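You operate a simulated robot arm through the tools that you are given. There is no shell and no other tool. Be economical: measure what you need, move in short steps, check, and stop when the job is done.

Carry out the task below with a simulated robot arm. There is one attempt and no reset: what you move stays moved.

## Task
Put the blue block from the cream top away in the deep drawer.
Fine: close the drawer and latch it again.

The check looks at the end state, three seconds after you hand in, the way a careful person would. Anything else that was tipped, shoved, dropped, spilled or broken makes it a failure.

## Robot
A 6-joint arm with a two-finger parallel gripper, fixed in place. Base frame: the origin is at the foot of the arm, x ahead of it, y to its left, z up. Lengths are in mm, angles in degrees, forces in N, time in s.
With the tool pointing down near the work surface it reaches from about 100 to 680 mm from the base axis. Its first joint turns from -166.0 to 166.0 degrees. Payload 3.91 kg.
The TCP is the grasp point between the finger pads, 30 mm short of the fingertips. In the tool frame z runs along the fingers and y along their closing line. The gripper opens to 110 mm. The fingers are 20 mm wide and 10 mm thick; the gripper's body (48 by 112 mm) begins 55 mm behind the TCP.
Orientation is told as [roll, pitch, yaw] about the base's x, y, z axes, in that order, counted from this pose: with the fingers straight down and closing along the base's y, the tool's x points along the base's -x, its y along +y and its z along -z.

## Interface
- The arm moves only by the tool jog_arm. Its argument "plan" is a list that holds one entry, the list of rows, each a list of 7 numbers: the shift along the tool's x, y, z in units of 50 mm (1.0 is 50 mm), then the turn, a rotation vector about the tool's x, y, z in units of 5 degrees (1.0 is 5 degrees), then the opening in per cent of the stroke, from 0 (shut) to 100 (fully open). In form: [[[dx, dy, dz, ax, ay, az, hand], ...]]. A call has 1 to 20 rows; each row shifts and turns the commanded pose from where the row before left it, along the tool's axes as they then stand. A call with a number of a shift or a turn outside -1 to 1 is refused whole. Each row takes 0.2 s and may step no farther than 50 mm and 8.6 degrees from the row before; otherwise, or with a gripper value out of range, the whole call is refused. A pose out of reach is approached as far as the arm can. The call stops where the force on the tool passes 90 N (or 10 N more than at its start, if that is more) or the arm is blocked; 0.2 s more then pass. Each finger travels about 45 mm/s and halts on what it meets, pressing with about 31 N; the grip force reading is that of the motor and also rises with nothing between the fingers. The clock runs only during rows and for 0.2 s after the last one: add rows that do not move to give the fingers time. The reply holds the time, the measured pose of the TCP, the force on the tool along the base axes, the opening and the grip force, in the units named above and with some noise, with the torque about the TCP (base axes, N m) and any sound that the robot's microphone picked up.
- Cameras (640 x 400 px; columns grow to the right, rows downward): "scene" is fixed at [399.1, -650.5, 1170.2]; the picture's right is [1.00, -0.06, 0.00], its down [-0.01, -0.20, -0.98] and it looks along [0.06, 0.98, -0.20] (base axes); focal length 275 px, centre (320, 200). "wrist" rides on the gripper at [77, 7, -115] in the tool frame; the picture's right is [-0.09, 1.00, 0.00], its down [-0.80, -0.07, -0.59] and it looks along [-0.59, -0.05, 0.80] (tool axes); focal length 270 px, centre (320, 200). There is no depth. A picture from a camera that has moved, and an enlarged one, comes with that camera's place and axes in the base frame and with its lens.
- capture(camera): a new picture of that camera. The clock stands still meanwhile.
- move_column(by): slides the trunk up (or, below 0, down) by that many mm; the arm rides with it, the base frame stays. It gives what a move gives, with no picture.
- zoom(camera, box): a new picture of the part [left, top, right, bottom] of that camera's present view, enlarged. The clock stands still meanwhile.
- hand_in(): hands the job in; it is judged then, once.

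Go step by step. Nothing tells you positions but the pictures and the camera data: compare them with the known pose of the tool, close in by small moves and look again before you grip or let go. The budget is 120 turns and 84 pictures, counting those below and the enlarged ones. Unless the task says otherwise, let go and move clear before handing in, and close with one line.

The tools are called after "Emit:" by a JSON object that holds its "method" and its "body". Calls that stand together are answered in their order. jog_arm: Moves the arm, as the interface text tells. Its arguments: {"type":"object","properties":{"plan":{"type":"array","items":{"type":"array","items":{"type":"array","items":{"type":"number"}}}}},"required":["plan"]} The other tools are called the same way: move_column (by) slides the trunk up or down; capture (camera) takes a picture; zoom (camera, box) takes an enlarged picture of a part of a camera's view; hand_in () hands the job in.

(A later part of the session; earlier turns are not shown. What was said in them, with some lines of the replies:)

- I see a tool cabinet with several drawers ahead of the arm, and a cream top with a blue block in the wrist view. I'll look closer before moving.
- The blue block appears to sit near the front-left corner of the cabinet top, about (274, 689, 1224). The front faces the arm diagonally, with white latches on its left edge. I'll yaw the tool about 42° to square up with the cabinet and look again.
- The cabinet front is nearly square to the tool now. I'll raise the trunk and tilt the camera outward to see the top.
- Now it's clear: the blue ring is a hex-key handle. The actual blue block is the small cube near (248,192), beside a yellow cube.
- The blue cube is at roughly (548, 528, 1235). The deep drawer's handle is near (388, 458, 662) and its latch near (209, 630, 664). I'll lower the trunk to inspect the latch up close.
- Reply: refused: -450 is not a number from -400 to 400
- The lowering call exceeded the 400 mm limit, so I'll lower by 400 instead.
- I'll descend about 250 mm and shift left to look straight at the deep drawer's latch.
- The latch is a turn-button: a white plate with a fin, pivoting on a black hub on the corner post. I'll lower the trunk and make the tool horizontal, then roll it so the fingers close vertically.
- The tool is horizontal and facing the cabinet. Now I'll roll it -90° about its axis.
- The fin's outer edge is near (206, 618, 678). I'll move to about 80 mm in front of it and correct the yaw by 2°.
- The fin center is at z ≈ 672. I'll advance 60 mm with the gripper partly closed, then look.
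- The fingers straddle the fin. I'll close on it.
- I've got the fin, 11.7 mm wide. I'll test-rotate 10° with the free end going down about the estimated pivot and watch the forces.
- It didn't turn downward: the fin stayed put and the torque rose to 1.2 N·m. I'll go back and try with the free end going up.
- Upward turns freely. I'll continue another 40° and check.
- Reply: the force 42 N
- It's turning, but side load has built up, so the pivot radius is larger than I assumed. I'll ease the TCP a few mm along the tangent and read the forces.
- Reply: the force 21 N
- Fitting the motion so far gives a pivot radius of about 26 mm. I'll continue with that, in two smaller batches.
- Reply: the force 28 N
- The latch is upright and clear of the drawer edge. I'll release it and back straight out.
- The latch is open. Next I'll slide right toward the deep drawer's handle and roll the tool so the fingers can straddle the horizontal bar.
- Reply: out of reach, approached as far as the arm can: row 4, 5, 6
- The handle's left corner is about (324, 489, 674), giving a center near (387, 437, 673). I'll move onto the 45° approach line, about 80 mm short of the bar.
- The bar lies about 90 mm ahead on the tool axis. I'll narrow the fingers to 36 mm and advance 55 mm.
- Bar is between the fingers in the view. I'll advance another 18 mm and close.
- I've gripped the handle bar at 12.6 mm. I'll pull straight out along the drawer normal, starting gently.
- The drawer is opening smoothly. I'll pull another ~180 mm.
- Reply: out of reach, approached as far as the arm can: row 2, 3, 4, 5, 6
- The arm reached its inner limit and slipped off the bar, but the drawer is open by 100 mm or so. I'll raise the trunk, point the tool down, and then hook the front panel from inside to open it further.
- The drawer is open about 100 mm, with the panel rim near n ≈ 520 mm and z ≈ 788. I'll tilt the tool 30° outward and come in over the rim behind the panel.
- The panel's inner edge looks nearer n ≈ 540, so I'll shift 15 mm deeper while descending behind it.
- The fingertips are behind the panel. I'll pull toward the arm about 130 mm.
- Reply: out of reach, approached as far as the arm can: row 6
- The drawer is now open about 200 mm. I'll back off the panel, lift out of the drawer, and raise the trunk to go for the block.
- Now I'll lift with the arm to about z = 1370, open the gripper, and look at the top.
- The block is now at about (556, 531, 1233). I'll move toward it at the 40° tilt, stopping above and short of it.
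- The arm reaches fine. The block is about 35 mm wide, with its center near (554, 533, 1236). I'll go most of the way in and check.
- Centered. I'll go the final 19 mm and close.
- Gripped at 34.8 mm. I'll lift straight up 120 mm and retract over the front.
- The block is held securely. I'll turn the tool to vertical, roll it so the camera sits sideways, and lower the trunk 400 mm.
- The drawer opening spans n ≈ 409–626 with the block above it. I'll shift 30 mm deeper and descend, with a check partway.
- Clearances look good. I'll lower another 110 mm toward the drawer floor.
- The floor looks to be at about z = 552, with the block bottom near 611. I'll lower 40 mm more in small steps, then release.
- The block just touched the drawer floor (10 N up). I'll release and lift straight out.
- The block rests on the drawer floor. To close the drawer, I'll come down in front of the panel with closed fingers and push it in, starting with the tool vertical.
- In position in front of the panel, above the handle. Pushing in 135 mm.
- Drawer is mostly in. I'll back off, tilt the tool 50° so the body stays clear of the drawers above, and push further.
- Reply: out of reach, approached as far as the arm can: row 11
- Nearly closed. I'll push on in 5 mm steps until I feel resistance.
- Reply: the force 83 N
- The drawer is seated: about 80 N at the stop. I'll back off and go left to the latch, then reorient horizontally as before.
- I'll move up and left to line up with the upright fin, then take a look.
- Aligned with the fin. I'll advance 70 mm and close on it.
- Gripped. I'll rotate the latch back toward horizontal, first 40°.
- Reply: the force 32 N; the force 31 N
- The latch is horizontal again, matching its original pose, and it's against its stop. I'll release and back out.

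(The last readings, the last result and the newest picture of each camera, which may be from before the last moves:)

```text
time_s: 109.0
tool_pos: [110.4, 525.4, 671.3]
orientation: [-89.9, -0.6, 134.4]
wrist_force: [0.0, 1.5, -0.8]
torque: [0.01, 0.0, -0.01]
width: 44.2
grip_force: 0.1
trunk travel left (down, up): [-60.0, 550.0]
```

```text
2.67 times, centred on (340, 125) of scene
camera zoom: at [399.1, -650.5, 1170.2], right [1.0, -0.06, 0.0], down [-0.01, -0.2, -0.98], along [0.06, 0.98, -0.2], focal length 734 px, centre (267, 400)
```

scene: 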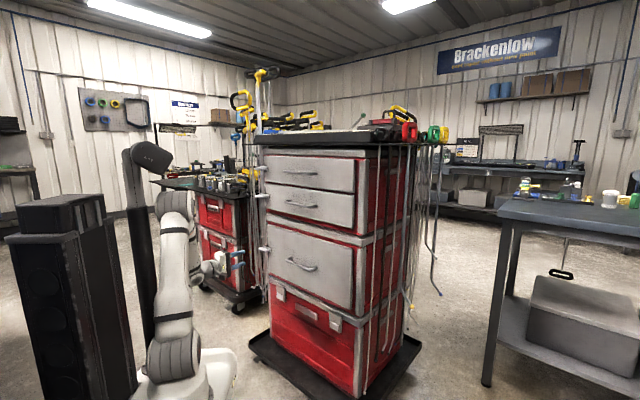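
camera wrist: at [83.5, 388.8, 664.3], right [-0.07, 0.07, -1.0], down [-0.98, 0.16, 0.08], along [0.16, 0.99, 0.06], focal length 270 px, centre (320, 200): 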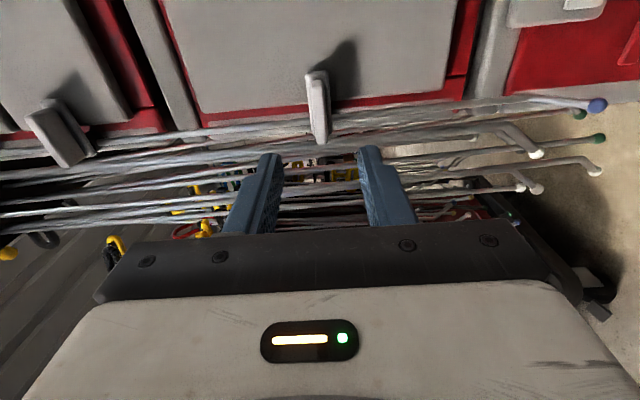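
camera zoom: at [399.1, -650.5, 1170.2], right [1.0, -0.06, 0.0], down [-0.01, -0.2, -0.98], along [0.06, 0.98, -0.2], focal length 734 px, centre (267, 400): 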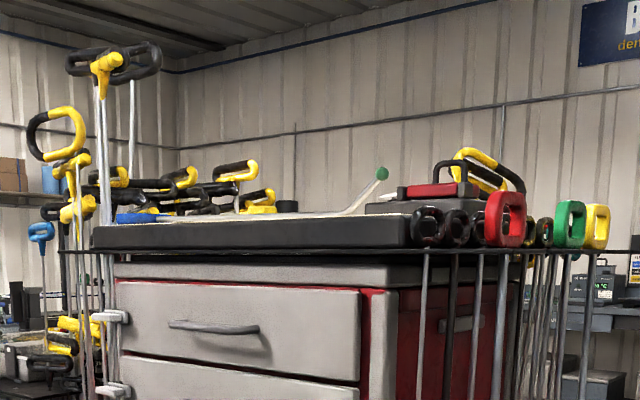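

The drawer is closed flush, the latch lies horizontal across its edge as it did at the start, and nothing on the top looks disturbed. The gripper is open and clear, so I'm handing in.

Emit:
{"method": "hand_in", "body": {}}

```text
The job is handed in.
```

The blue block is in the deep drawer, and the drawer is closed and latched again.
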